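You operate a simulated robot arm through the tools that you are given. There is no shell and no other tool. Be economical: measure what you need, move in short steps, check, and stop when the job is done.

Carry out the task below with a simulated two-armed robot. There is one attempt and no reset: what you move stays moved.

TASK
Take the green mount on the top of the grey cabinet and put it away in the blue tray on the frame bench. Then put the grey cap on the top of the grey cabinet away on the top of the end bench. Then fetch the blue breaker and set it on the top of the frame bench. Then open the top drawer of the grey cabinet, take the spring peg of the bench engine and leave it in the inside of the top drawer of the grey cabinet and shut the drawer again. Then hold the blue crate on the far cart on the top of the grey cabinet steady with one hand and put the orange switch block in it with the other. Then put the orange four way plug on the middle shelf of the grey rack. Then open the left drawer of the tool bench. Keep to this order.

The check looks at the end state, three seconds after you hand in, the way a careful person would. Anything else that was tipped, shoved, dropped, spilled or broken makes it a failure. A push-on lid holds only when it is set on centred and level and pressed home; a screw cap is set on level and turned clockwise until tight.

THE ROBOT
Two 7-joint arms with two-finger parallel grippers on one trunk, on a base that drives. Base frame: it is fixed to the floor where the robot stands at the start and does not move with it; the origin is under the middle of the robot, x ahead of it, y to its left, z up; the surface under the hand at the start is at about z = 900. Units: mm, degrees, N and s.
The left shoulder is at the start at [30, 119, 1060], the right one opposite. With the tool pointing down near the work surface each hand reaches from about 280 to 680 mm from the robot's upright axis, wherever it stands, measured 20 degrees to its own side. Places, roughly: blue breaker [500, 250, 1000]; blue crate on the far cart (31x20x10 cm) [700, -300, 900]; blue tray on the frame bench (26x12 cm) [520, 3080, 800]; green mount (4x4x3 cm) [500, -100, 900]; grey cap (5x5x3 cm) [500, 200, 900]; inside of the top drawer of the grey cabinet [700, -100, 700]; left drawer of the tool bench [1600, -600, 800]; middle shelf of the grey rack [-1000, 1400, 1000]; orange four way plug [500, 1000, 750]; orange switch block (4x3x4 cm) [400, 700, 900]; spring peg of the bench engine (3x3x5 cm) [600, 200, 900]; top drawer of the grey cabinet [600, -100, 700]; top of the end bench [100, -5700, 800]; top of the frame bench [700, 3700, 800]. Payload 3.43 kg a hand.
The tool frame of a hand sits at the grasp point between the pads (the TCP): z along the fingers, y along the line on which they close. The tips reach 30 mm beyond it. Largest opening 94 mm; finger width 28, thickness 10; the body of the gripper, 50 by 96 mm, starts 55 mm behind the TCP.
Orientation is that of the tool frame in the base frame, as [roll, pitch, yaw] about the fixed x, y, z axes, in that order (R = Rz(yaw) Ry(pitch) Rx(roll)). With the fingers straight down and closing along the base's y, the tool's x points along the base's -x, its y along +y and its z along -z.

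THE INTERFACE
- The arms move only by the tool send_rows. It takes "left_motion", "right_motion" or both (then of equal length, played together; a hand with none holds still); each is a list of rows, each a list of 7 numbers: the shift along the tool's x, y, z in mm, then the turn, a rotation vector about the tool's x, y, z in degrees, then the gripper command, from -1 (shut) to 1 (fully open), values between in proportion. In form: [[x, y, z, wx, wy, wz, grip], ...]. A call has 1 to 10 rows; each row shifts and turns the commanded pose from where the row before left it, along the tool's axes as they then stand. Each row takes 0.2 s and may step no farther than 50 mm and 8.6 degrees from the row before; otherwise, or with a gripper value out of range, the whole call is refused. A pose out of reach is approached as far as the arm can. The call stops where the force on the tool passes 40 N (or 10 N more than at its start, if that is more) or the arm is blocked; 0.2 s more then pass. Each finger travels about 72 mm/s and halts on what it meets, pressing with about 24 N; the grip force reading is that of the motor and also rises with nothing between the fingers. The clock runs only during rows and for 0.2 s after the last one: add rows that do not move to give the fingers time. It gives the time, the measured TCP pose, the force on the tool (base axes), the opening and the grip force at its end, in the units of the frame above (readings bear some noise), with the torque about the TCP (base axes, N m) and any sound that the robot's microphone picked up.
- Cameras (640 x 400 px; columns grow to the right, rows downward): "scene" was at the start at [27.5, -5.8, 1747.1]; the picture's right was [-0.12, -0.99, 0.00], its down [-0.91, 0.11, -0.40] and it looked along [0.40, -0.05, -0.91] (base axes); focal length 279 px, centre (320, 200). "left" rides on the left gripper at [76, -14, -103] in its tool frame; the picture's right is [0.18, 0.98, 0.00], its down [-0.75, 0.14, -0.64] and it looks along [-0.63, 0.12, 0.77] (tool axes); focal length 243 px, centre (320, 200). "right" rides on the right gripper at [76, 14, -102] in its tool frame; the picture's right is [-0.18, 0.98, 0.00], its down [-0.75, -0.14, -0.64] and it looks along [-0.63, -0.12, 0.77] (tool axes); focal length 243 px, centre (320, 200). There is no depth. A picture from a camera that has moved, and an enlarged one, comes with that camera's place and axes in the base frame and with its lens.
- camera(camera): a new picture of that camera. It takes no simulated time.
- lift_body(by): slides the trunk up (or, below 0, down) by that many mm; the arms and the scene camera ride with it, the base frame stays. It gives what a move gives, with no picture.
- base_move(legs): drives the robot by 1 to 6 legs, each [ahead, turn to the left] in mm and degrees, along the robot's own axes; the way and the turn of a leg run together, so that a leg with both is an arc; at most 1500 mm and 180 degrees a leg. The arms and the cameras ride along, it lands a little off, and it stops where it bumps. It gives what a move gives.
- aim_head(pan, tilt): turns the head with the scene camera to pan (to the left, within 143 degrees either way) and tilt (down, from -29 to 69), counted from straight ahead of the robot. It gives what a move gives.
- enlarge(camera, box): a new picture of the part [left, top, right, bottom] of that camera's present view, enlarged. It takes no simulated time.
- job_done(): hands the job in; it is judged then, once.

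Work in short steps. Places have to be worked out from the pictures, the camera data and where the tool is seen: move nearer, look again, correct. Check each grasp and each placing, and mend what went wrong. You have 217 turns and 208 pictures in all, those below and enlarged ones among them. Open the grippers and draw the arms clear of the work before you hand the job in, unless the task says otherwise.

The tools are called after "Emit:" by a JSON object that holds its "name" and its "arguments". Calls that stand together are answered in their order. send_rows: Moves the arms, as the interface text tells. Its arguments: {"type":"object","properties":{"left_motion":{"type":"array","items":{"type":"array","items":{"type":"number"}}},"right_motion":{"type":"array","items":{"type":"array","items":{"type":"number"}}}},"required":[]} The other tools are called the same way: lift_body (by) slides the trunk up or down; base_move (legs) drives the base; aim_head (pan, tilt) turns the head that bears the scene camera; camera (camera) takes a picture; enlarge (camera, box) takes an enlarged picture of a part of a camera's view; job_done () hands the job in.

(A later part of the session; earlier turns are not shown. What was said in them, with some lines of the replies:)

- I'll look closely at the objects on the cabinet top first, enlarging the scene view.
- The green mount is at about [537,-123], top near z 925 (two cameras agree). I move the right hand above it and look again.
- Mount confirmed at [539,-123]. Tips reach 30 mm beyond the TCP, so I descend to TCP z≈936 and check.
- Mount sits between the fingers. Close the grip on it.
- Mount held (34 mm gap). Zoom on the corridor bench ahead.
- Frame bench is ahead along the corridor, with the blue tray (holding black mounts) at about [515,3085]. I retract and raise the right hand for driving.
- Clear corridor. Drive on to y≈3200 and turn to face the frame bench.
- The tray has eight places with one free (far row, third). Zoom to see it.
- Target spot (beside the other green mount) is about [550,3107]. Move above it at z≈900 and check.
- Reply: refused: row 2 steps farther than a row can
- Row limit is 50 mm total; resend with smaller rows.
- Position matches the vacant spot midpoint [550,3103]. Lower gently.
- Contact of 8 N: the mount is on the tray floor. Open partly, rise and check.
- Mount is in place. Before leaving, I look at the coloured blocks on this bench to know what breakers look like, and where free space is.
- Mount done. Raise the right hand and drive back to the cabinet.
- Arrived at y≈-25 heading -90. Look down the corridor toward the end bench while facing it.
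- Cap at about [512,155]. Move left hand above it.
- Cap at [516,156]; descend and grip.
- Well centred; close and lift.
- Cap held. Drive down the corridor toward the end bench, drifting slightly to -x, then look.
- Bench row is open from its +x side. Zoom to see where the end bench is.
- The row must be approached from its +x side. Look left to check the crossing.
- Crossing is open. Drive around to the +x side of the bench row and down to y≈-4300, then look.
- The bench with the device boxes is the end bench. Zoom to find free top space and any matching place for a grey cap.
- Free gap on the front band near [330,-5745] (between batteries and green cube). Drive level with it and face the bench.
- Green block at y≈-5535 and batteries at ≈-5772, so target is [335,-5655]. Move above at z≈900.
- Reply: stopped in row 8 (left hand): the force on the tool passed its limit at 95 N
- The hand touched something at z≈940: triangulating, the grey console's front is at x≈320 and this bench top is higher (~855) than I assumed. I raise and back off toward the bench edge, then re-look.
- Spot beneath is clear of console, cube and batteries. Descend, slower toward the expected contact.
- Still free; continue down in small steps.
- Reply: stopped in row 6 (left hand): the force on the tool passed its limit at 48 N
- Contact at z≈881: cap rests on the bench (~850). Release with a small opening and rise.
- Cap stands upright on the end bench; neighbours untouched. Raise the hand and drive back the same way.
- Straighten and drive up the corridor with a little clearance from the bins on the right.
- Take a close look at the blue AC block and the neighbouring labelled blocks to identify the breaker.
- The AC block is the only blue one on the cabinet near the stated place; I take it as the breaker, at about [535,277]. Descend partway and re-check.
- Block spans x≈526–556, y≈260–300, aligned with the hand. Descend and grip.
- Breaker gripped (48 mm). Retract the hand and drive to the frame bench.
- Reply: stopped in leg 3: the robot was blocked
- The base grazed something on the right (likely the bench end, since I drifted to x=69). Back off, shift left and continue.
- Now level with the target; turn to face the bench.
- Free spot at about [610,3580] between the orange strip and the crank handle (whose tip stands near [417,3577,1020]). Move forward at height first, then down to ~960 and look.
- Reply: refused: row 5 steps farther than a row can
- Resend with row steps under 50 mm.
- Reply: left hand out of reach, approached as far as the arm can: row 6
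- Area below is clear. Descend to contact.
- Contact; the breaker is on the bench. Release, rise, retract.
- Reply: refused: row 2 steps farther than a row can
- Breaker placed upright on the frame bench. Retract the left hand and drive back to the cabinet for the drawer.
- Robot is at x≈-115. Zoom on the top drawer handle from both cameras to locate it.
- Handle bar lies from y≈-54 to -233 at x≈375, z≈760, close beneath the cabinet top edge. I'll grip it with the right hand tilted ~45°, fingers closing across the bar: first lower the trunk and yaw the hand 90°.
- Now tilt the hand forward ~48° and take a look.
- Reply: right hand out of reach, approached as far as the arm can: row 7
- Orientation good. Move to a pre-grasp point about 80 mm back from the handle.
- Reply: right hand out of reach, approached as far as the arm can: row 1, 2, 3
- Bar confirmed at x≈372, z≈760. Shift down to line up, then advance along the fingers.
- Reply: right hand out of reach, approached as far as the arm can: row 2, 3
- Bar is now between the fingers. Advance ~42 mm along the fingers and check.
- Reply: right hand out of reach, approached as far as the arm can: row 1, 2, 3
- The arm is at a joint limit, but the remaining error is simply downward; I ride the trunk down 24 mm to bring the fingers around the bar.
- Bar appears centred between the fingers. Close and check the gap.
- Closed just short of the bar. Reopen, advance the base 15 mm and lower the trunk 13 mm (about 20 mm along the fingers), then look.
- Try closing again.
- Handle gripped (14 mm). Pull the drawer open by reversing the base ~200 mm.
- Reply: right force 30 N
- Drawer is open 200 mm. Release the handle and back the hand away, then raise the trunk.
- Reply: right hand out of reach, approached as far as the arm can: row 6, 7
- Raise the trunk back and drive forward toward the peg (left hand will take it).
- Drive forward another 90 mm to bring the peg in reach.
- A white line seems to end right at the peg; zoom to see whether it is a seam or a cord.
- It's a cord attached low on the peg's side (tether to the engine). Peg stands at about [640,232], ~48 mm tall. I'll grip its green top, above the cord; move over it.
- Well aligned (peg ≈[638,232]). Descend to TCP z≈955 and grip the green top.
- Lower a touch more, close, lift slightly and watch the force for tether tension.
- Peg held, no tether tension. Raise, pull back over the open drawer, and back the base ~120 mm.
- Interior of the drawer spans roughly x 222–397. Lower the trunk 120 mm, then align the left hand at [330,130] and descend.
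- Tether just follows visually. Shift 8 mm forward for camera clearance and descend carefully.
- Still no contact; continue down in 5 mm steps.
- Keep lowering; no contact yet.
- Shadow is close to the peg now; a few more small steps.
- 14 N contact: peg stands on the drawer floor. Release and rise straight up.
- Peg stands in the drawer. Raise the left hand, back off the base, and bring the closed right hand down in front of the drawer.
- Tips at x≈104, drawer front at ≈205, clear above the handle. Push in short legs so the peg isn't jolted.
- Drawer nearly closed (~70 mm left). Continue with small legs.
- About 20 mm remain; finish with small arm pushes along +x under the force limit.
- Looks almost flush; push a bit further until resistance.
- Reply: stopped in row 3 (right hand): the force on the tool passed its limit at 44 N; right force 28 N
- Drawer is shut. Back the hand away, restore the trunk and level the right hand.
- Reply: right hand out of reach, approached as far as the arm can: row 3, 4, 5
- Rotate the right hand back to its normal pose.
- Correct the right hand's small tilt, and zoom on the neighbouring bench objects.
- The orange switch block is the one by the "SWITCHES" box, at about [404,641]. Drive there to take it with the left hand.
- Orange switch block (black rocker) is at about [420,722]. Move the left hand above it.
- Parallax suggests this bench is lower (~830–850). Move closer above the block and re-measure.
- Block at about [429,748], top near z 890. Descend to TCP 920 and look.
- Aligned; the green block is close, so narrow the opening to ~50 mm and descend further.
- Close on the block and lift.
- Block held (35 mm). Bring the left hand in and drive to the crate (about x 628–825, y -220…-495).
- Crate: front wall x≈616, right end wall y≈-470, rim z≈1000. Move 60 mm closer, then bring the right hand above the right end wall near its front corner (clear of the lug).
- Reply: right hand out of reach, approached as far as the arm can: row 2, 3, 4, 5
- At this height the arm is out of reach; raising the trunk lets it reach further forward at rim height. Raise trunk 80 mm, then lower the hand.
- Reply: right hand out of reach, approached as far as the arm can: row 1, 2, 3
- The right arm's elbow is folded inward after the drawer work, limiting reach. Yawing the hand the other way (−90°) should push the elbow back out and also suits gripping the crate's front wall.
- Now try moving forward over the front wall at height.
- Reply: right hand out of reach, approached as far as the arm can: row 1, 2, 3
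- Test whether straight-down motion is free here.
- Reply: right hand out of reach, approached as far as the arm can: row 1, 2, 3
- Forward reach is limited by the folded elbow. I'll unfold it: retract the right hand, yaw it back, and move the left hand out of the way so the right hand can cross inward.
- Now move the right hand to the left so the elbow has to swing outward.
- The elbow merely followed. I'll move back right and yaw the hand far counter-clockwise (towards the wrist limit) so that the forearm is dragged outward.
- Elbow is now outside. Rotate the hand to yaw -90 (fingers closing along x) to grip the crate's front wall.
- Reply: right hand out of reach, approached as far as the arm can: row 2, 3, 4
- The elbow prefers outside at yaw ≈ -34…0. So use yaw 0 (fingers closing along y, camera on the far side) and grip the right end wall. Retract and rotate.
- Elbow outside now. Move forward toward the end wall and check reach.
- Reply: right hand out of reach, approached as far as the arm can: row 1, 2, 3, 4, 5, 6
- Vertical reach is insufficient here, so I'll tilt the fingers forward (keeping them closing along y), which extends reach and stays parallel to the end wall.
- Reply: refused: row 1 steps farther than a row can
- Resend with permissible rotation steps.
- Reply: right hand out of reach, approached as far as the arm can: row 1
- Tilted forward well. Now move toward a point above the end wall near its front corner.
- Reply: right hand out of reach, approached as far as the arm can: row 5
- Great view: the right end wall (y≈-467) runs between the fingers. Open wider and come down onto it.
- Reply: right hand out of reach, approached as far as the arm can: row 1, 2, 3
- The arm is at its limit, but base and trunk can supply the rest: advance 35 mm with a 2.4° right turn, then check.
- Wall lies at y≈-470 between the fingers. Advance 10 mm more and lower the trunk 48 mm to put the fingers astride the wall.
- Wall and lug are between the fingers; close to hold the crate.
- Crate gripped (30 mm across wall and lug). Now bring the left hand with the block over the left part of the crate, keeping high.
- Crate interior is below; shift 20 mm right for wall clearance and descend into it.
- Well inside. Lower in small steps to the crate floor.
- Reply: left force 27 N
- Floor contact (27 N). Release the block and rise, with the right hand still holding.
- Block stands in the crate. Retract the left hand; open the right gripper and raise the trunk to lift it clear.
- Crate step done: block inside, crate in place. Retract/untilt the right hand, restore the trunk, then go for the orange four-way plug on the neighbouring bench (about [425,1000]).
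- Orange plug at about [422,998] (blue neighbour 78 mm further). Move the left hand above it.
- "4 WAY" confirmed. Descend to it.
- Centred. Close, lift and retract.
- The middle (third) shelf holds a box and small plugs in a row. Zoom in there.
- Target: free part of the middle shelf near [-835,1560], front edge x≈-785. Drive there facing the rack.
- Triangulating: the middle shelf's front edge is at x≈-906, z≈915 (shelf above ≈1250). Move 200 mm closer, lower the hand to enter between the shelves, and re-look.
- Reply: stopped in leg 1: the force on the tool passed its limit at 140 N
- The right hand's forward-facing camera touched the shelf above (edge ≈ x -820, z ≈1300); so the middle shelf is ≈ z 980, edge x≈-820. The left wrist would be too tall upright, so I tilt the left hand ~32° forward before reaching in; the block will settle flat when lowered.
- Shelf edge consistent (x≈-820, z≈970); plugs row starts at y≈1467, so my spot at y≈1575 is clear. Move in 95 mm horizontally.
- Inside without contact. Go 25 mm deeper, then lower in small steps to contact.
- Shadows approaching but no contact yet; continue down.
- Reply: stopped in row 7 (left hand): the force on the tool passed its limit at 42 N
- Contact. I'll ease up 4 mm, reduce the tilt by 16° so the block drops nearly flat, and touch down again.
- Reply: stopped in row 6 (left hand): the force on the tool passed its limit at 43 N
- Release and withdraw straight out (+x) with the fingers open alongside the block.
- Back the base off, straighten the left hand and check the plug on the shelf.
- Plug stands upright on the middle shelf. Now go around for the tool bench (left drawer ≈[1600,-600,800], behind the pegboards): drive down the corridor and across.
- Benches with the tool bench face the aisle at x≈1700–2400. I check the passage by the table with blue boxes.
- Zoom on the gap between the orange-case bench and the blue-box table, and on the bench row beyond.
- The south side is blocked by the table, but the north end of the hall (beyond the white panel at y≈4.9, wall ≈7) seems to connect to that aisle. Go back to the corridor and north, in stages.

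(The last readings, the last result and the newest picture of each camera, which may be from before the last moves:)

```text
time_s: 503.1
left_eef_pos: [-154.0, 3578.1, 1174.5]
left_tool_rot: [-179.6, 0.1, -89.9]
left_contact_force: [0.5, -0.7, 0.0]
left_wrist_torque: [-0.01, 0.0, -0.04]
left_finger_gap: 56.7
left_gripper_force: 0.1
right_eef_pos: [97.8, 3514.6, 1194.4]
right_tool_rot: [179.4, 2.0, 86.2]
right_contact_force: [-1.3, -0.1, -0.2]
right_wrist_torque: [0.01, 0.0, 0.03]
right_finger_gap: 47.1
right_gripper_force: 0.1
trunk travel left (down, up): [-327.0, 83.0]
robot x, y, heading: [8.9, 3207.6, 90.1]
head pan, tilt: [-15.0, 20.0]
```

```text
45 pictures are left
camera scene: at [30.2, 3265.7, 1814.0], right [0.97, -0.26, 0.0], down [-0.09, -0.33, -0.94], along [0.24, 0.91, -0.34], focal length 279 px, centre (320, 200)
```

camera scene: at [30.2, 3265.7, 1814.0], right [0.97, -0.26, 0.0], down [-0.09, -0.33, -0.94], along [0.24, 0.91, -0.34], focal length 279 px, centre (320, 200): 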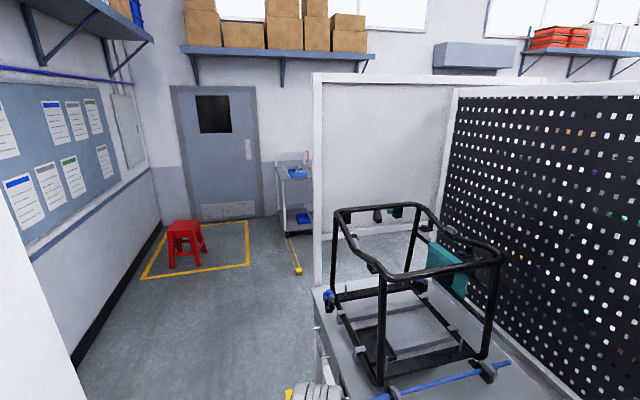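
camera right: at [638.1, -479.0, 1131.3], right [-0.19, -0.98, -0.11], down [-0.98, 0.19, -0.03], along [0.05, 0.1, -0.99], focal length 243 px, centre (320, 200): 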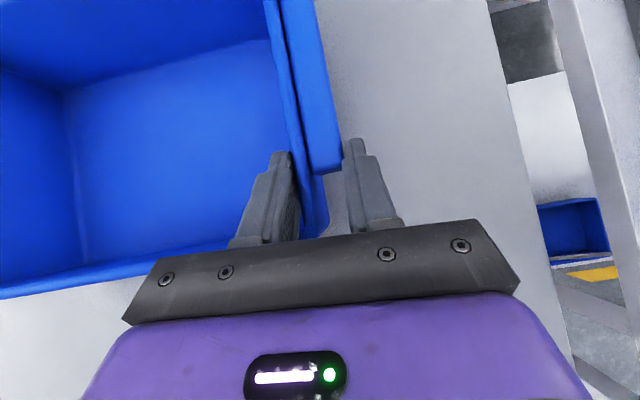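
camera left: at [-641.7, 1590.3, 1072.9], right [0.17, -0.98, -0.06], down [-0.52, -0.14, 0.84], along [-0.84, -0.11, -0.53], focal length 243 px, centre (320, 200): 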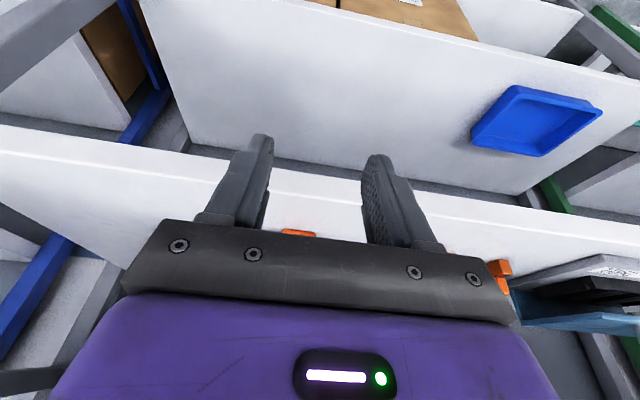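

The panel ends at about x 300; open floor lies behind it to the north. Drive on to y≈5900 and look east.

Emit:
{"name": "base_move", "arguments": {"legs": [[1500, 0], [1150, 0]]}}

Emit:
{"name": "aim_head", "arguments": {"pan": -90, "tilt": 20}}

Emit:
{"name": "camera", "arguments": {"camera": "scene"}}

```text
time_s: 516.0
left_eef_pos: [-109.4, 6244.4, 1172.7]
left_tool_rot: [-179.6, 0.1, -91.0]
left_contact_force: [0.1, 0.5, 0.2]
left_wrist_torque: [0.02, 0.04, 0.0]
left_finger_gap: 56.4
left_gripper_force: 0.1
right_eef_pos: [141.5, 6174.4, 1194.2]
right_tool_rot: [179.4, 2.1, 85.0]
right_contact_force: [-0.3, 1.1, -0.7]
right_wrist_torque: [0.01, -0.01, -0.02]
right_finger_gap: 47.1
right_gripper_force: 0.2
trunk travel left (down, up): [-327.0, 83.0]
robot x, y, heading: [42.6, 5866.5, 88.8]
head pan, tilt: [-15.0, 20.0]
```

```text
time_s: 517.5
left_eef_pos: [-109.6, 6243.4, 1175.2]
left_tool_rot: [-179.6, 0.1, -91.0]
left_contact_force: [-0.4, -0.3, -0.2]
left_wrist_torque: [0.01, 0.01, 0.01]
left_finger_gap: 56.6
left_gripper_force: 0.1
right_eef_pos: [141.5, 6176.0, 1194.3]
right_tool_rot: [179.4, 2.0, 84.9]
right_contact_force: [-0.5, 0.2, -1.0]
right_wrist_torque: [0.01, 0.02, 0.05]
right_finger_gap: 47.1
right_gripper_force: 0.1
trunk travel left (down, up): [-327.0, 83.0]
robot x, y, heading: [44.2, 5866.3, 89.1]
head pan, tilt: [-90.0, 20.0]
```

```text
44 pictures are left
camera scene: at [135.9, 5835.6, 1814.0], right [-0.02, -1.0, 0.0], down [-0.34, 0.01, -0.94], along [0.94, -0.02, -0.34], focal length 279 px, centre (320, 200)
```

scene: 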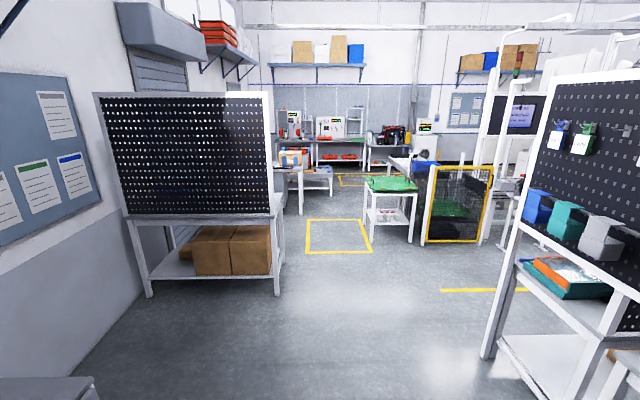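

East passage is open. Drive east to x≈2270, then turn south down the aisle and look.

Emit:
{"name": "base_move", "arguments": {"legs": [[0, -97], [1500, 0], [740, 0], [0, -82]]}}

Emit:
{"name": "aim_head", "arguments": {"pan": 0, "tilt": 22}}

Emit:
{"name": "camera", "arguments": {"camera": "scene"}}

```text
time_s: 524.0
left_eef_pos: [647.1, 5947.1, 1173.1]
left_tool_rot: [-179.8, 0.1, 172.6]
left_contact_force: [-0.2, 0.1, -0.5]
left_wrist_torque: [0.03, 0.02, -0.03]
left_finger_gap: 56.2
left_gripper_force: 0.1
right_eef_pos: [551.5, 5705.9, 1194.2]
right_tool_rot: [179.3, 1.9, -11.4]
right_contact_force: [0.0, -0.3, 0.5]
right_wrist_torque: [-0.01, -0.06, -0.01]
right_finger_gap: 46.9
right_gripper_force: 0.0
trunk travel left (down, up): [-327.0, 83.0]
robot x, y, heading: [250.7, 5840.8, -7.7]
head pan, tilt: [-90.0, 20.0]
stopped in leg 2: the robot was blocked; the commanded pose is now the measured one
```

```text
time_s: 525.6
left_eef_pos: [645.6, 5947.4, 1172.9]
left_tool_rot: [-179.7, 0.1, 172.6]
left_contact_force: [0.2, -0.1, 0.0]
left_wrist_torque: [0.02, -0.02, 0.0]
left_finger_gap: 56.6
left_gripper_force: 0.0
right_eef_pos: [550.4, 5705.7, 1193.8]
right_tool_rot: [179.3, 1.9, -11.4]
right_contact_force: [-0.8, 0.0, 0.1]
right_wrist_torque: [0.0, 0.0, -0.01]
right_finger_gap: 46.8
right_gripper_force: 0.1
trunk travel left (down, up): [-327.0, 83.0]
robot x, y, heading: [252.3, 5836.0, -7.8]
head pan, tilt: [0.0, 22.0]
```

```text
43 pictures are left
camera scene: at [314.6, 5829.3, 1810.8], right [-0.13, -0.99, 0.0], down [-0.37, 0.05, -0.93], along [0.92, -0.12, -0.37], focal length 279 px, centre (320, 200)
```

scene: 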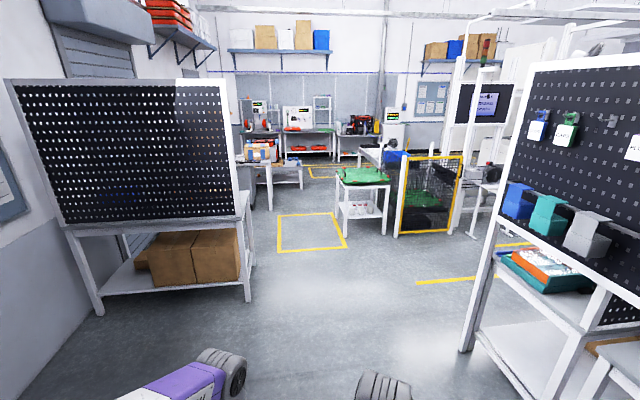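

Something low blocked the base; likely the small yellow item on the floor near [470,5950]. Look down in front.

Emit:
{"name": "aim_head", "arguments": {"pan": 15, "tilt": 65}}

Emit:
{"name": "camera", "arguments": {"camera": "scene"}}

```text
time_s: 526.7
left_eef_pos: [647.0, 5947.6, 1174.0]
left_tool_rot: [-179.7, 0.1, 172.7]
left_contact_force: [-0.2, 0.3, 0.2]
left_wrist_torque: [0.01, -0.03, -0.01]
left_finger_gap: 56.4
left_gripper_force: 0.0
right_eef_pos: [549.2, 5705.4, 1194.5]
right_tool_rot: [179.3, 1.9, -11.4]
right_contact_force: [0.2, -0.2, -0.7]
right_wrist_torque: [-0.01, 0.0, -0.02]
right_finger_gap: 46.9
right_gripper_force: 0.0
trunk travel left (down, up): [-327.0, 83.0]
robot x, y, heading: [254.9, 5837.2, -7.5]
head pan, tilt: [15.0, 65.0]
```

```text
42 pictures are left
camera scene: at [283.0, 5849.4, 1750.4], right [0.13, -0.99, 0.0], down [-0.9, -0.12, -0.42], along [0.42, 0.06, -0.91], focal length 279 px, centre (320, 200)
```

scene: 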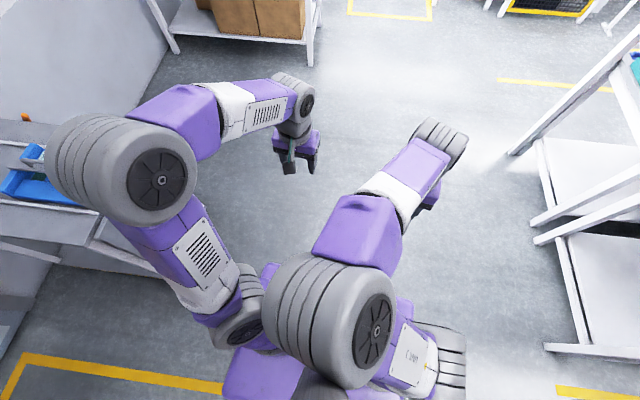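

The spot is hidden under the arm. Back up 350 mm and look again.

Emit:
{"name": "base_move", "arguments": {"legs": [[-350, 0]]}}

Emit:
{"name": "aim_head", "arguments": {"pan": 5, "tilt": 50}}

Emit:
{"name": "camera", "arguments": {"camera": "scene"}}

```text
time_s: 529.0
left_eef_pos: [298.9, 5993.5, 1174.2]
left_tool_rot: [-179.7, 0.1, 172.6]
left_contact_force: [0.2, -0.2, -0.4]
left_wrist_torque: [-0.01, 0.0, 0.01]
left_finger_gap: 56.2
left_gripper_force: 0.1
right_eef_pos: [203.5, 5751.9, 1194.7]
right_tool_rot: [179.4, 1.9, -11.4]
right_contact_force: [0.3, 0.0, 0.0]
right_wrist_torque: [-0.02, -0.01, 0.0]
right_finger_gap: 46.9
right_gripper_force: 0.0
trunk travel left (down, up): [-327.0, 83.0]
robot x, y, heading: [-94.0, 5878.4, -7.4]
head pan, tilt: [15.0, 65.0]
```

```text
time_s: 529.8
left_eef_pos: [300.3, 5992.4, 1174.1]
left_tool_rot: [-179.6, 0.0, 172.6]
left_contact_force: [0.2, 0.4, -0.1]
left_wrist_torque: [-0.01, 0.0, 0.06]
left_finger_gap: 56.2
left_gripper_force: 0.0
right_eef_pos: [203.3, 5750.9, 1194.6]
right_tool_rot: [179.3, 1.9, -11.5]
right_contact_force: [0.4, -1.4, -0.3]
right_wrist_torque: [0.03, -0.04, -0.01]
right_finger_gap: 47.1
right_gripper_force: 0.1
trunk travel left (down, up): [-327.0, 83.0]
robot x, y, heading: [-93.8, 5883.3, -7.6]
head pan, tilt: [5.0, 50.0]
```

```text
41 pictures are left
camera scene: at [-46.7, 5883.7, 1768.4], right [-0.04, -1.0, 0.0], down [-0.77, 0.03, -0.64], along [0.64, -0.03, -0.77], focal length 279 px, centre (320, 200)
```

scene: 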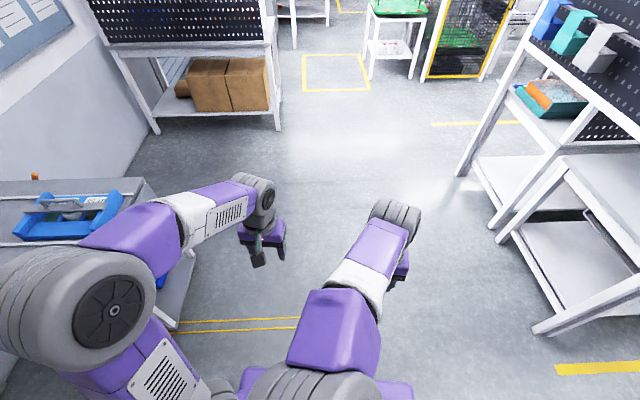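

A yellow cable with an end block lies on the floor ending near [455,5960] — pass it to the south at y≈5300. Drive around and check it from there.

Emit:
{"name": "base_move", "arguments": {"legs": [[0, -43], [760, 0], [0, 50], [700, 0]]}}

Emit:
{"name": "aim_head", "arguments": {"pan": 130, "tilt": 40}}

Emit:
{"name": "camera", "arguments": {"camera": "scene"}}

```text
time_s: 541.5
left_eef_pos: [1447.9, 5427.2, 1174.4]
left_tool_rot: [-179.7, 0.2, 178.1]
left_contact_force: [0.1, 0.1, 0.3]
left_wrist_torque: [0.03, 0.04, -0.03]
left_finger_gap: 56.5
left_gripper_force: 0.1
right_eef_pos: [1373.7, 5178.7, 1195.0]
right_tool_rot: [179.3, 1.9, -6.0]
right_contact_force: [0.5, -0.1, 0.0]
right_wrist_torque: [0.0, 0.02, 0.0]
right_finger_gap: 47.3
right_gripper_force: 0.0
trunk travel left (down, up): [-327.0, 83.0]
robot x, y, heading: [1071.9, 5278.6, -2.1]
head pan, tilt: [5.0, 50.0]
```

```text
time_s: 543.5
left_eef_pos: [1447.2, 5426.5, 1173.6]
left_tool_rot: [-179.7, 0.1, 178.1]
left_contact_force: [0.3, -0.9, -0.8]
left_wrist_torque: [-0.02, -0.01, -0.02]
left_finger_gap: 56.5
left_gripper_force: 0.1
right_eef_pos: [1374.6, 5177.7, 1194.1]
right_tool_rot: [179.3, 2.0, -6.0]
right_contact_force: [-0.1, 0.5, 0.1]
right_wrist_torque: [-0.01, 0.04, -0.01]
right_finger_gap: 47.4
right_gripper_force: 0.0
trunk travel left (down, up): [-327.0, 83.0]
robot x, y, heading: [1068.5, 5278.1, -2.3]
head pan, tilt: [130.0, 40.0]
```

```text
40 pictures are left
camera scene: at [983.8, 5349.2, 1782.6], right [0.79, 0.61, 0.0], down [0.4, -0.51, -0.77], along [-0.47, 0.6, -0.64], focal length 279 px, centre (320, 200)
```

scene: 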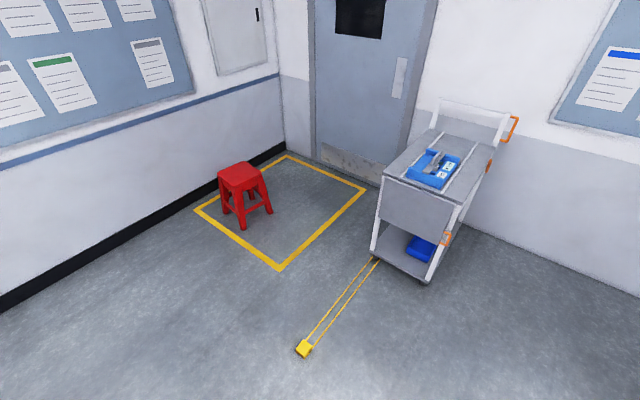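

The chock and its cords look undisturbed. Continue east, then turn south into the aisle.

Emit:
{"name": "base_move", "arguments": {"legs": [[1170, 0], [0, -88]]}}

Emit:
{"name": "aim_head", "arguments": {"pan": -5, "tilt": 25}}

Emit:
{"name": "camera", "arguments": {"camera": "scene"}}

```text
time_s: 553.2
left_eef_pos: [2377.2, 4865.5, 1174.0]
left_tool_rot: [-179.7, 0.1, 89.2]
left_contact_force: [-0.3, -0.1, 0.0]
left_wrist_torque: [-0.01, -0.01, -0.01]
left_finger_gap: 56.4
left_gripper_force: 0.1
right_eef_pos: [2123.6, 4934.0, 1194.3]
right_tool_rot: [179.4, 1.8, -94.9]
right_contact_force: [-0.8, -0.7, 0.6]
right_wrist_torque: [0.02, -0.01, 0.0]
right_finger_gap: 47.0
right_gripper_force: 0.0
trunk travel left (down, up): [-327.0, 83.0]
robot x, y, heading: [2224.0, 5244.6, -90.8]
head pan, tilt: [130.0, 40.0]
```

```text
time_s: 555.4
left_eef_pos: [2377.2, 4865.5, 1173.9]
left_tool_rot: [-179.7, 0.1, 89.1]
left_contact_force: [0.0, -0.2, 0.5]
left_wrist_torque: [-0.01, -0.03, 0.03]
left_finger_gap: 56.2
left_gripper_force: 0.1
right_eef_pos: [2126.8, 4934.1, 1195.1]
right_tool_rot: [179.2, 2.0, -94.9]
right_contact_force: [-0.4, 0.3, -0.7]
right_wrist_torque: [0.0, -0.01, -0.02]
right_finger_gap: 47.1
right_gripper_force: 0.0
trunk travel left (down, up): [-327.0, 83.0]
robot x, y, heading: [2224.3, 5242.7, -90.8]
head pan, tilt: [-5.0, 25.0]
```

```text
39 pictures are left
camera scene: at [2211.6, 5182.9, 1805.9], right [-0.99, 0.1, 0.0], down [0.04, 0.42, -0.91], along [-0.09, -0.9, -0.42], focal length 279 px, centre (320, 200)
```

scene: 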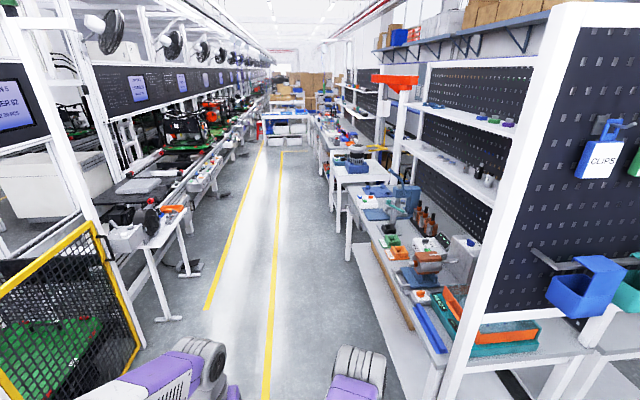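

Aisle is clear. Drive south to about y≈-400 and look at the tool bench.

Emit:
{"name": "base_move", "arguments": {"legs": [[0, 1], [1500, 0], [1500, 0], [1500, 0], [1150, 0]]}}

Emit:
{"name": "aim_head", "arguments": {"pan": -75, "tilt": 35}}

Emit:
{"name": "camera", "arguments": {"camera": "scene"}}

```text
time_s: 582.8
left_eef_pos: [2229.1, -809.5, 1174.7]
left_tool_rot: [-179.6, 0.1, 87.0]
left_contact_force: [1.0, -0.2, 0.0]
left_wrist_torque: [-0.02, 0.02, -0.05]
left_finger_gap: 56.6
left_gripper_force: 0.1
right_eef_pos: [1980.7, -731.5, 1193.8]
right_tool_rot: [179.3, 1.9, -97.1]
right_contact_force: [-0.4, -0.1, -0.4]
right_wrist_torque: [-0.02, 0.0, -0.01]
right_finger_gap: 47.1
right_gripper_force: 0.1
trunk travel left (down, up): [-327.0, 83.0]
robot x, y, heading: [2089.1, -424.2, -93.5]
head pan, tilt: [-5.0, 25.0]
```

```text
time_s: 584.2
left_eef_pos: [2227.5, -809.3, 1174.2]
left_tool_rot: [-179.8, 0.1, 87.0]
left_contact_force: [-0.7, 1.1, -0.1]
left_wrist_torque: [0.01, 0.0, 0.01]
left_finger_gap: 56.4
left_gripper_force: 0.1
right_eef_pos: [1979.9, -730.9, 1194.7]
right_tool_rot: [179.4, 1.9, -97.1]
right_contact_force: [-0.4, -0.3, 0.0]
right_wrist_torque: [0.0, 0.01, 0.01]
right_finger_gap: 47.1
right_gripper_force: 0.0
trunk travel left (down, up): [-327.0, 83.0]
robot x, y, heading: [2089.6, -426.0, -93.4]
head pan, tilt: [-75.0, 35.0]
```

```text
38 pictures are left
camera scene: at [2002.4, -413.0, 1790.2], right [-0.21, 0.98, 0.0], down [0.56, 0.12, -0.82], along [-0.8, -0.17, -0.57], focal length 279 px, centre (320, 200)
```

scene: 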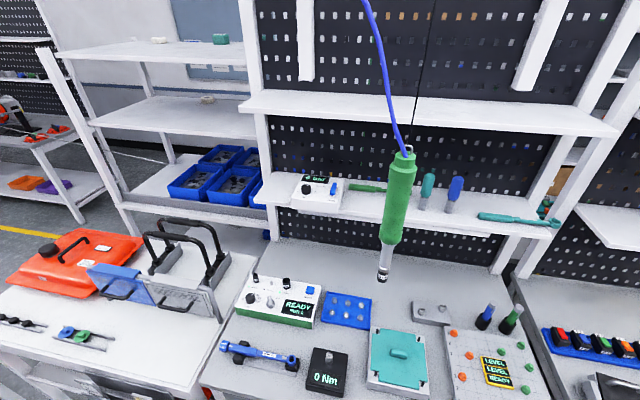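

Tool bench identified (torque tool hangs above it — keep clear). Turn to face it and look down at the drawer fronts.

Emit:
{"name": "base_move", "arguments": {"legs": [[0, -87], [-120, 0]]}}

Emit:
{"name": "aim_head", "arguments": {"pan": 0, "tilt": 58}}

Emit:
{"name": "camera", "arguments": {"camera": "scene"}}

Emit:
{"name": "camera", "arguments": {"camera": "left"}}

```text
time_s: 589.1
left_eef_pos: [1837.9, -594.5, 1173.4]
left_tool_rot: [-179.7, 0.1, 1.5]
left_contact_force: [-0.4, 0.0, 0.3]
left_wrist_torque: [0.0, -0.03, -0.01]
left_finger_gap: 56.5
left_gripper_force: 0.1
right_eef_pos: [1896.1, -340.6, 1194.6]
right_tool_rot: [179.3, 1.9, 177.4]
right_contact_force: [1.6, 0.2, -0.3]
right_wrist_torque: [0.0, 0.01, -0.04]
right_finger_gap: 47.4
right_gripper_force: 0.1
trunk travel left (down, up): [-327.0, 83.0]
robot x, y, heading: [2210.9, -423.7, -178.5]
head pan, tilt: [-75.0, 35.0]
```

```text
time_s: 590.6
left_eef_pos: [1836.9, -593.7, 1174.6]
left_tool_rot: [-179.6, 0.1, 1.5]
left_contact_force: [0.4, 0.4, -0.5]
left_wrist_torque: [-0.01, 0.0, 0.0]
left_finger_gap: 56.4
left_gripper_force: 0.0
right_eef_pos: [1894.9, -340.5, 1194.2]
right_tool_rot: [179.3, 1.9, 177.4]
right_contact_force: [0.6, -0.6, -1.0]
right_wrist_torque: [0.01, 0.02, -0.01]
right_finger_gap: 46.8
right_gripper_force: 0.1
trunk travel left (down, up): [-327.0, 83.0]
robot x, y, heading: [2206.4, -418.3, -178.7]
head pan, tilt: [0.0, 58.0]
```

```text
37 pictures are left
camera scene: at [2168.1, -423.1, 1758.3], right [-0.02, 1.0, 0.0], down [0.85, 0.02, -0.53], along [-0.53, -0.01, -0.85], focal length 279 px, centre (320, 200)
```

scene: 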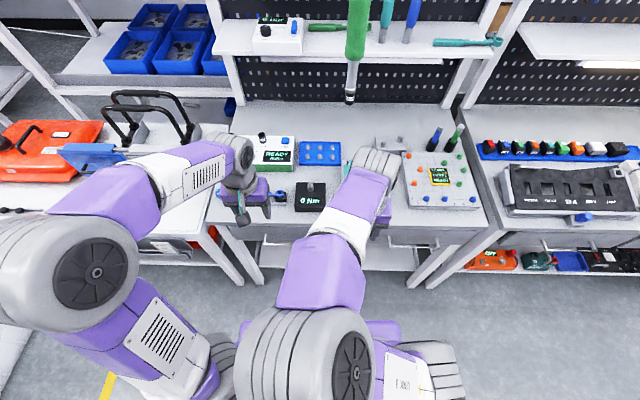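

```text
36 pictures are left
camera left: at [1913.1, -577.3, 1276.4], right [0.21, -0.98, -0.01], down [-0.75, -0.16, 0.64], along [-0.63, -0.13, -0.77], focal length 243 px, centre (320, 200)
```

left: 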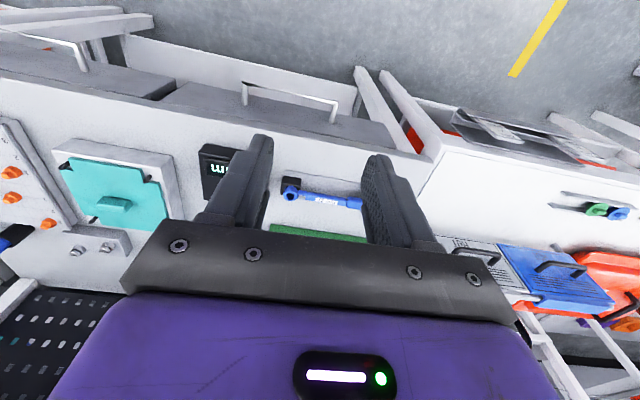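

Left drawer handle: bar from y≈-463 to -642 at x≈1755, z≈783; bench top edge x≈1721. Lower the trunk and yaw the left hand 90° so its fingers close across the bar.

Emit:
{"name": "lift_body", "arguments": {"by": -130}}

Emit:
{"name": "send_rows", "arguments": {"left_motion": [[0, 0, 0, 0, 0, 8.5, 0], [0, 0, 0, 0, 0, 8.5, 0], [0, 0, 0, 0, 0, 8.5, 0], [0, 0, 0, 0, 0, 8.5, 0], [0, 0, 0, 0, 0, 8.5, 0], [0, 0, 0, 0, 0, 8.5, 0], [0, 0, 0, 0, 0, 8.5, 0], [0, 0, 0, 0, 0, 8.5, 0], [0, 0, 0, 0, 0, 8.5, 0], [0, 0, 0, 0, 0, 8.5, 0]]}}

Emit:
{"name": "send_rows", "arguments": {"left_motion": [[0, 0, 0, 0, 0, 6.5, -0.2], [0, 0, 0, -8, 0, 0, -0.2], [0, 0, 0, -8, 0, 0, -0.2], [0, 0, 0, -8, 0, 0, -0.2], [0, 0, 0, 0, 0, 0, -0.2]]}}

Emit:
{"name": "camera", "arguments": {"camera": "left"}}

```text
time_s: 592.1
left_eef_pos: [1838.4, -593.7, 1043.8]
left_tool_rot: [-179.7, 0.1, 1.5]
left_contact_force: [0.5, -0.5, 0.0]
left_wrist_torque: [-0.01, -0.01, 0.02]
left_finger_gap: 56.5
left_gripper_force: 0.2
right_eef_pos: [1894.8, -340.1, 1064.8]
right_tool_rot: [179.3, 2.0, 177.5]
right_contact_force: [-0.7, 0.6, 0.4]
right_wrist_torque: [-0.01, 0.0, 0.02]
right_finger_gap: 46.7
right_gripper_force: 0.1
trunk travel left (down, up): [-197.0, 213.0]
robot x, y, heading: [2205.6, -422.4, -178.9]
head pan, tilt: [0.0, 58.0]
```

```text
time_s: 594.3
left_eef_pos: [1838.6, -594.1, 1044.1]
left_tool_rot: [179.9, 0.3, -83.6]
left_contact_force: [-0.2, 0.3, -0.7]
left_wrist_torque: [-0.03, 0.01, 0.0]
left_finger_gap: 46.9
left_gripper_force: 0.0
right_eef_pos: [1895.0, -340.6, 1064.5]
right_tool_rot: [179.3, 1.9, 177.5]
right_contact_force: [0.1, -0.4, -0.5]
right_wrist_torque: [-0.01, -0.02, 0.0]
right_finger_gap: 47.1
right_gripper_force: 0.1
trunk travel left (down, up): [-197.0, 213.0]
robot x, y, heading: [2209.2, -426.5, -179.0]
head pan, tilt: [0.0, 58.0]
```

```text
time_s: 595.5
left_eef_pos: [1837.0, -592.7, 1044.2]
left_tool_rot: [155.9, 0.3, -90.0]
left_contact_force: [-0.1, -0.6, 1.1]
left_wrist_torque: [0.01, 0.0, 0.02]
left_finger_gap: 37.6
left_gripper_force: 0.2
right_eef_pos: [1895.6, -340.4, 1063.7]
right_tool_rot: [179.3, 1.8, 177.4]
right_contact_force: [-1.2, 0.6, -0.4]
right_wrist_torque: [0.03, 0.01, -0.04]
right_finger_gap: 47.0
right_gripper_force: 0.0
trunk travel left (down, up): [-197.0, 213.0]
robot x, y, heading: [2208.3, -420.3, -178.5]
head pan, tilt: [0.0, 58.0]
```

```text
35 pictures are left
camera left: at [1891.7, -669.9, 1131.2], right [-0.9, -0.19, 0.4], down [0.14, 0.75, 0.65], along [-0.42, 0.63, -0.65], focal length 243 px, centre (320, 200)
```

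left: 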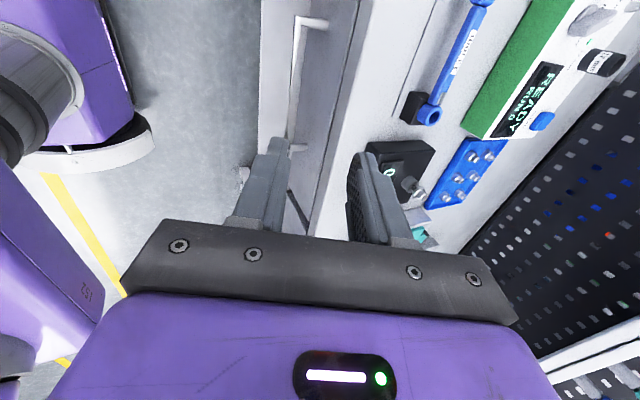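

Handle confirmed (bar x≈1755, y -645…-462, z≈783). Move to a pre-grasp 60 mm back along the fingers.

Emit:
{"name": "send_rows", "arguments": {"left_motion": [[-8.2, -6.2, 38.4, 0, 0, 0, -0.15], [-8.2, -6.2, 38.4, 0, 0, 0, -0.15], [-8.2, -6.2, 38.4, 0, 0, 0, -0.15], [-8.2, -6.2, 38.4, 0, 0, 0, -0.15], [-8.2, -6.2, 38.4, 0, 0, 0, -0.15], [0, 0, 0, 0, 0, 0, -0.15]]}}

Emit:
{"name": "camera", "arguments": {"camera": "left"}}

```text
time_s: 596.9
left_eef_pos: [1786.7, -549.4, 857.2]
left_tool_rot: [155.8, 0.3, -90.0]
left_contact_force: [0.5, -0.7, -0.1]
left_wrist_torque: [0.03, -0.04, -0.01]
left_finger_gap: 39.9
left_gripper_force: 0.2
right_eef_pos: [1895.9, -340.8, 1065.1]
right_tool_rot: [179.3, 1.9, 177.4]
right_contact_force: [0.7, 0.4, 0.7]
right_wrist_torque: [-0.02, 0.01, -0.01]
right_finger_gap: 46.9
right_gripper_force: 0.0
trunk travel left (down, up): [-197.0, 213.0]
robot x, y, heading: [2209.8, -424.9, -178.7]
head pan, tilt: [0.0, 58.0]
```

```text
34 pictures are left
camera left: at [1842.3, -625.6, 944.3], right [-0.9, -0.19, 0.4], down [0.13, 0.75, 0.65], along [-0.42, 0.63, -0.65], focal length 243 px, centre (320, 200)
```

left: 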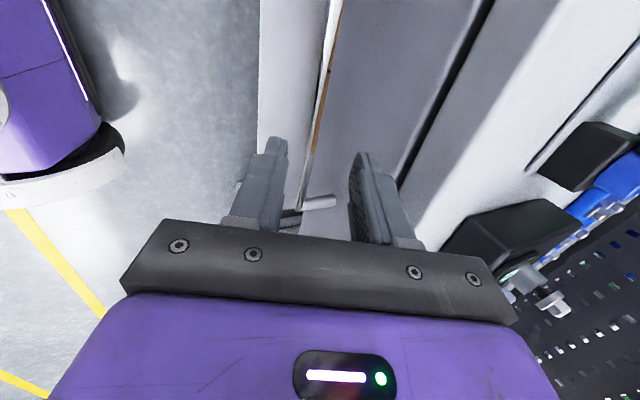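

Bar lies between the fingers. Advance along the fingers.

Emit:
{"name": "send_rows", "arguments": {"left_motion": [[0, -1, 20, 0, 0, 0, -0.15], [0, -1, 20, 0, 0, 0, -0.15], [0, 0, 12, 0, 0, 0, -0.15], [0, 0, 8, 0, 0, 0, -0.15], [0, 0, 0, 0, 0, 0, -0.15]]}}

Emit:
{"name": "camera", "arguments": {"camera": "left"}}

```text
time_s: 598.1
left_eef_pos: [1762.9, -549.8, 801.3]
left_tool_rot: [155.8, 0.4, -90.0]
left_contact_force: [0.4, 0.1, 0.0]
left_wrist_torque: [0.0, 0.01, 0.0]
left_finger_gap: 40.0
left_gripper_force: 0.0
right_eef_pos: [1894.2, -340.0, 1065.1]
right_tool_rot: [179.2, 1.9, 177.4]
right_contact_force: [-0.3, 0.0, 0.5]
right_wrist_torque: [0.02, -0.01, -0.02]
right_finger_gap: 47.1
right_gripper_force: 0.0
trunk travel left (down, up): [-197.0, 213.0]
robot x, y, heading: [2209.1, -422.4, -178.8]
head pan, tilt: [0.0, 58.0]
```

```text
33 pictures are left
camera left: at [1818.4, -626.9, 889.0], right [-0.9, -0.19, 0.4], down [0.13, 0.75, 0.65], along [-0.42, 0.63, -0.65], focal length 243 px, centre (320, 200)
```

left: 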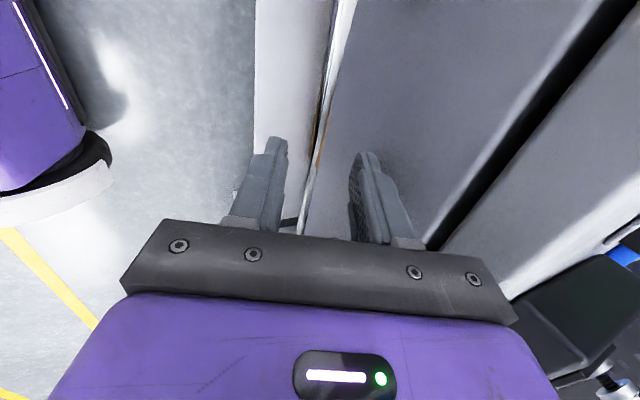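

Close on the bar.

Emit:
{"name": "send_rows", "arguments": {"left_motion": [[0, 0, 0, 0, 0, 0, -1], [0, 0, 0, 0, 0, 0, -1], [0, 0, 0, 0, 0, 0, -1], [0, 0, 0, 0, 0, 0, -1]]}}

```text
time_s: 599.1
left_eef_pos: [1768.5, -550.4, 798.8]
left_tool_rot: [156.3, 0.2, -90.2]
left_contact_force: [20.3, 1.3, -21.1]
left_wrist_torque: [-0.27, -0.56, 0.08]
left_finger_gap: 13.2
left_gripper_force: 45.1
right_eef_pos: [1895.9, -340.6, 1063.8]
right_tool_rot: [179.2, 2.0, 177.4]
right_contact_force: [0.3, 0.1, 0.0]
right_wrist_torque: [0.01, -0.02, 0.03]
right_finger_gap: 46.8
right_gripper_force: 0.1
trunk travel left (down, up): [-197.0, 213.0]
robot x, y, heading: [2210.5, -425.1, -178.6]
head pan, tilt: [0.0, 58.0]
```

Handle gripped. Pull by reversing the base in gentle legs, ~250 mm total.

Emit:
{"name": "base_move", "arguments": {"legs": [[-60, 0], [-70, 0], [-70, 0], [-60, 0]]}}

Emit:
{"name": "camera", "arguments": {"camera": "left"}}

```text
time_s: 601.9
left_eef_pos: [2024.3, -549.6, 800.7]
left_tool_rot: [155.6, -0.1, -89.7]
left_contact_force: [-1.9, -29.1, 2.7]
left_wrist_torque: [-0.63, 0.16, -0.16]
left_finger_gap: 13.7
left_gripper_force: 44.9
right_eef_pos: [2155.3, -336.8, 1065.9]
right_tool_rot: [179.2, 1.9, 177.3]
right_contact_force: [0.7, -0.1, -0.2]
right_wrist_torque: [0.02, -0.03, -0.02]
right_finger_gap: 47.2
right_gripper_force: 0.1
trunk travel left (down, up): [-197.0, 213.0]
robot x, y, heading: [2467.8, -414.0, -178.8]
head pan, tilt: [0.0, 58.0]
```

```text
32 pictures are left
camera left: at [2078.5, -625.2, 889.2], right [-0.89, -0.19, 0.41], down [0.13, 0.76, 0.64], along [-0.43, 0.63, -0.65], focal length 243 px, centre (320, 200)
```

left: 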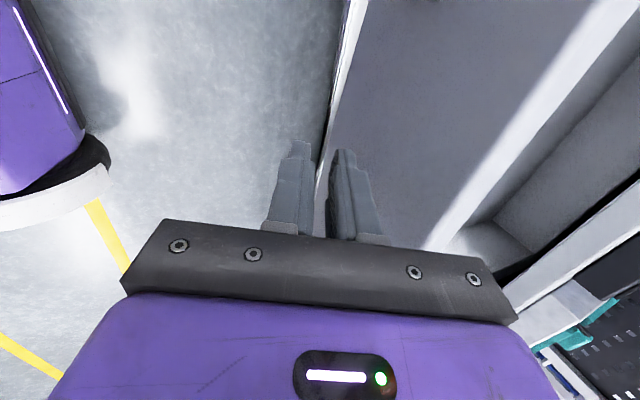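

Drawer is open about 255 mm. Release the handle and withdraw the hand, then verify from above.

Emit:
{"name": "send_rows", "arguments": {"left_motion": [[0, 0, 0, 0, 0, 0, -0.5], [0, 0, 0, 0, 0, 0, -0.1], [0, 0, 0, 0, 0, 0, -0.1], [0, 0, -20, 0, 0, 0, -0.1], [0, 0, -35, 0, 0, 0, -0.1], [0, 0, -40, 0, 0, 0, 0], [0, 0, -45, 0, 0, 0, 0], [0, 0, -45, 0, 0, 0, 0], [0, 0, -40, 0, 0, 0, 0]]}}

Emit:
{"name": "base_move", "arguments": {"legs": [[-120, 0]]}}

Emit:
{"name": "aim_head", "arguments": {"pan": 8, "tilt": 50}}

Emit:
{"name": "camera", "arguments": {"camera": "scene"}}

```text
time_s: 603.9
left_eef_pos: [2117.9, -547.2, 1008.5]
left_tool_rot: [155.7, -0.2, -89.8]
left_contact_force: [0.6, 0.1, 0.6]
left_wrist_torque: [-0.01, -0.02, -0.01]
left_finger_gap: 47.1
left_gripper_force: 0.0
right_eef_pos: [2154.8, -333.9, 1065.8]
right_tool_rot: [179.3, 2.0, 177.3]
right_contact_force: [-1.0, 0.1, 0.6]
right_wrist_torque: [0.01, 0.02, -0.02]
right_finger_gap: 47.3
right_gripper_force: 0.1
trunk travel left (down, up): [-197.0, 213.0]
robot x, y, heading: [2469.1, -419.0, -178.7]
head pan, tilt: [0.0, 58.0]
```

```text
time_s: 605.1
left_eef_pos: [2235.7, -543.9, 1006.9]
left_tool_rot: [155.6, -0.2, -89.7]
left_contact_force: [0.3, -0.7, 0.3]
left_wrist_torque: [0.0, 0.01, 0.0]
left_finger_gap: 47.0
left_gripper_force: 0.0
right_eef_pos: [2276.6, -331.9, 1064.8]
right_tool_rot: [179.2, 1.7, 177.5]
right_contact_force: [0.7, -1.2, 0.4]
right_wrist_torque: [0.01, 0.05, 0.0]
right_finger_gap: 46.9
right_gripper_force: 0.0
trunk travel left (down, up): [-197.0, 213.0]
robot x, y, heading: [2588.3, -416.2, -178.6]
head pan, tilt: [0.0, 58.0]
```

```text
time_s: 605.8
left_eef_pos: [2235.0, -543.8, 1005.6]
left_tool_rot: [155.7, -0.2, -89.7]
left_contact_force: [-0.1, 0.6, -0.1]
left_wrist_torque: [0.0, -0.02, 0.01]
left_finger_gap: 46.9
left_gripper_force: 0.1
right_eef_pos: [2273.6, -332.3, 1064.1]
right_tool_rot: [179.3, 1.8, 177.4]
right_contact_force: [0.3, 0.2, 0.8]
right_wrist_torque: [0.01, 0.0, 0.0]
right_finger_gap: 47.0
right_gripper_force: 0.1
trunk travel left (down, up): [-197.0, 213.0]
robot x, y, heading: [2586.9, -413.1, -178.8]
head pan, tilt: [8.0, 50.0]
```

```text
31 pictures are left
camera scene: at [2539.4, -425.2, 1638.4], right [-0.16, 0.99, 0.0], down [0.76, 0.12, -0.64], along [-0.63, -0.1, -0.77], focal length 279 px, centre (320, 200)
```

scene: 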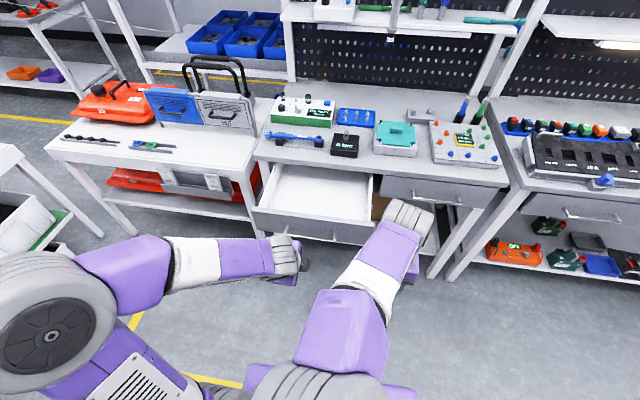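

The left drawer stands open, both grippers are open and clear of the work. All the steps are complete, so I hand in.

Emit:
{"name": "job_done", "arguments": {}}

```text
The job is handed in.
```

I did all seven steps in the order you gave and handed the job in. I checked each placing with a camera before moving on.

There were three unplanned contacts. I saw nothing displaced after any of them:
- **End bench:** the left hand briefly pressed on a grey console there (95 N) before I moved the cap to a clear spot.
- **Grey rack:** the right hand touched the edge of a shelf (140 N); the tray on it looked unmoved.
- **Base:** it stopped twice against something: once by the frame bench, and once by what was probably the yellow floor chock near the north door. The chock and its cords looked in place afterwards.
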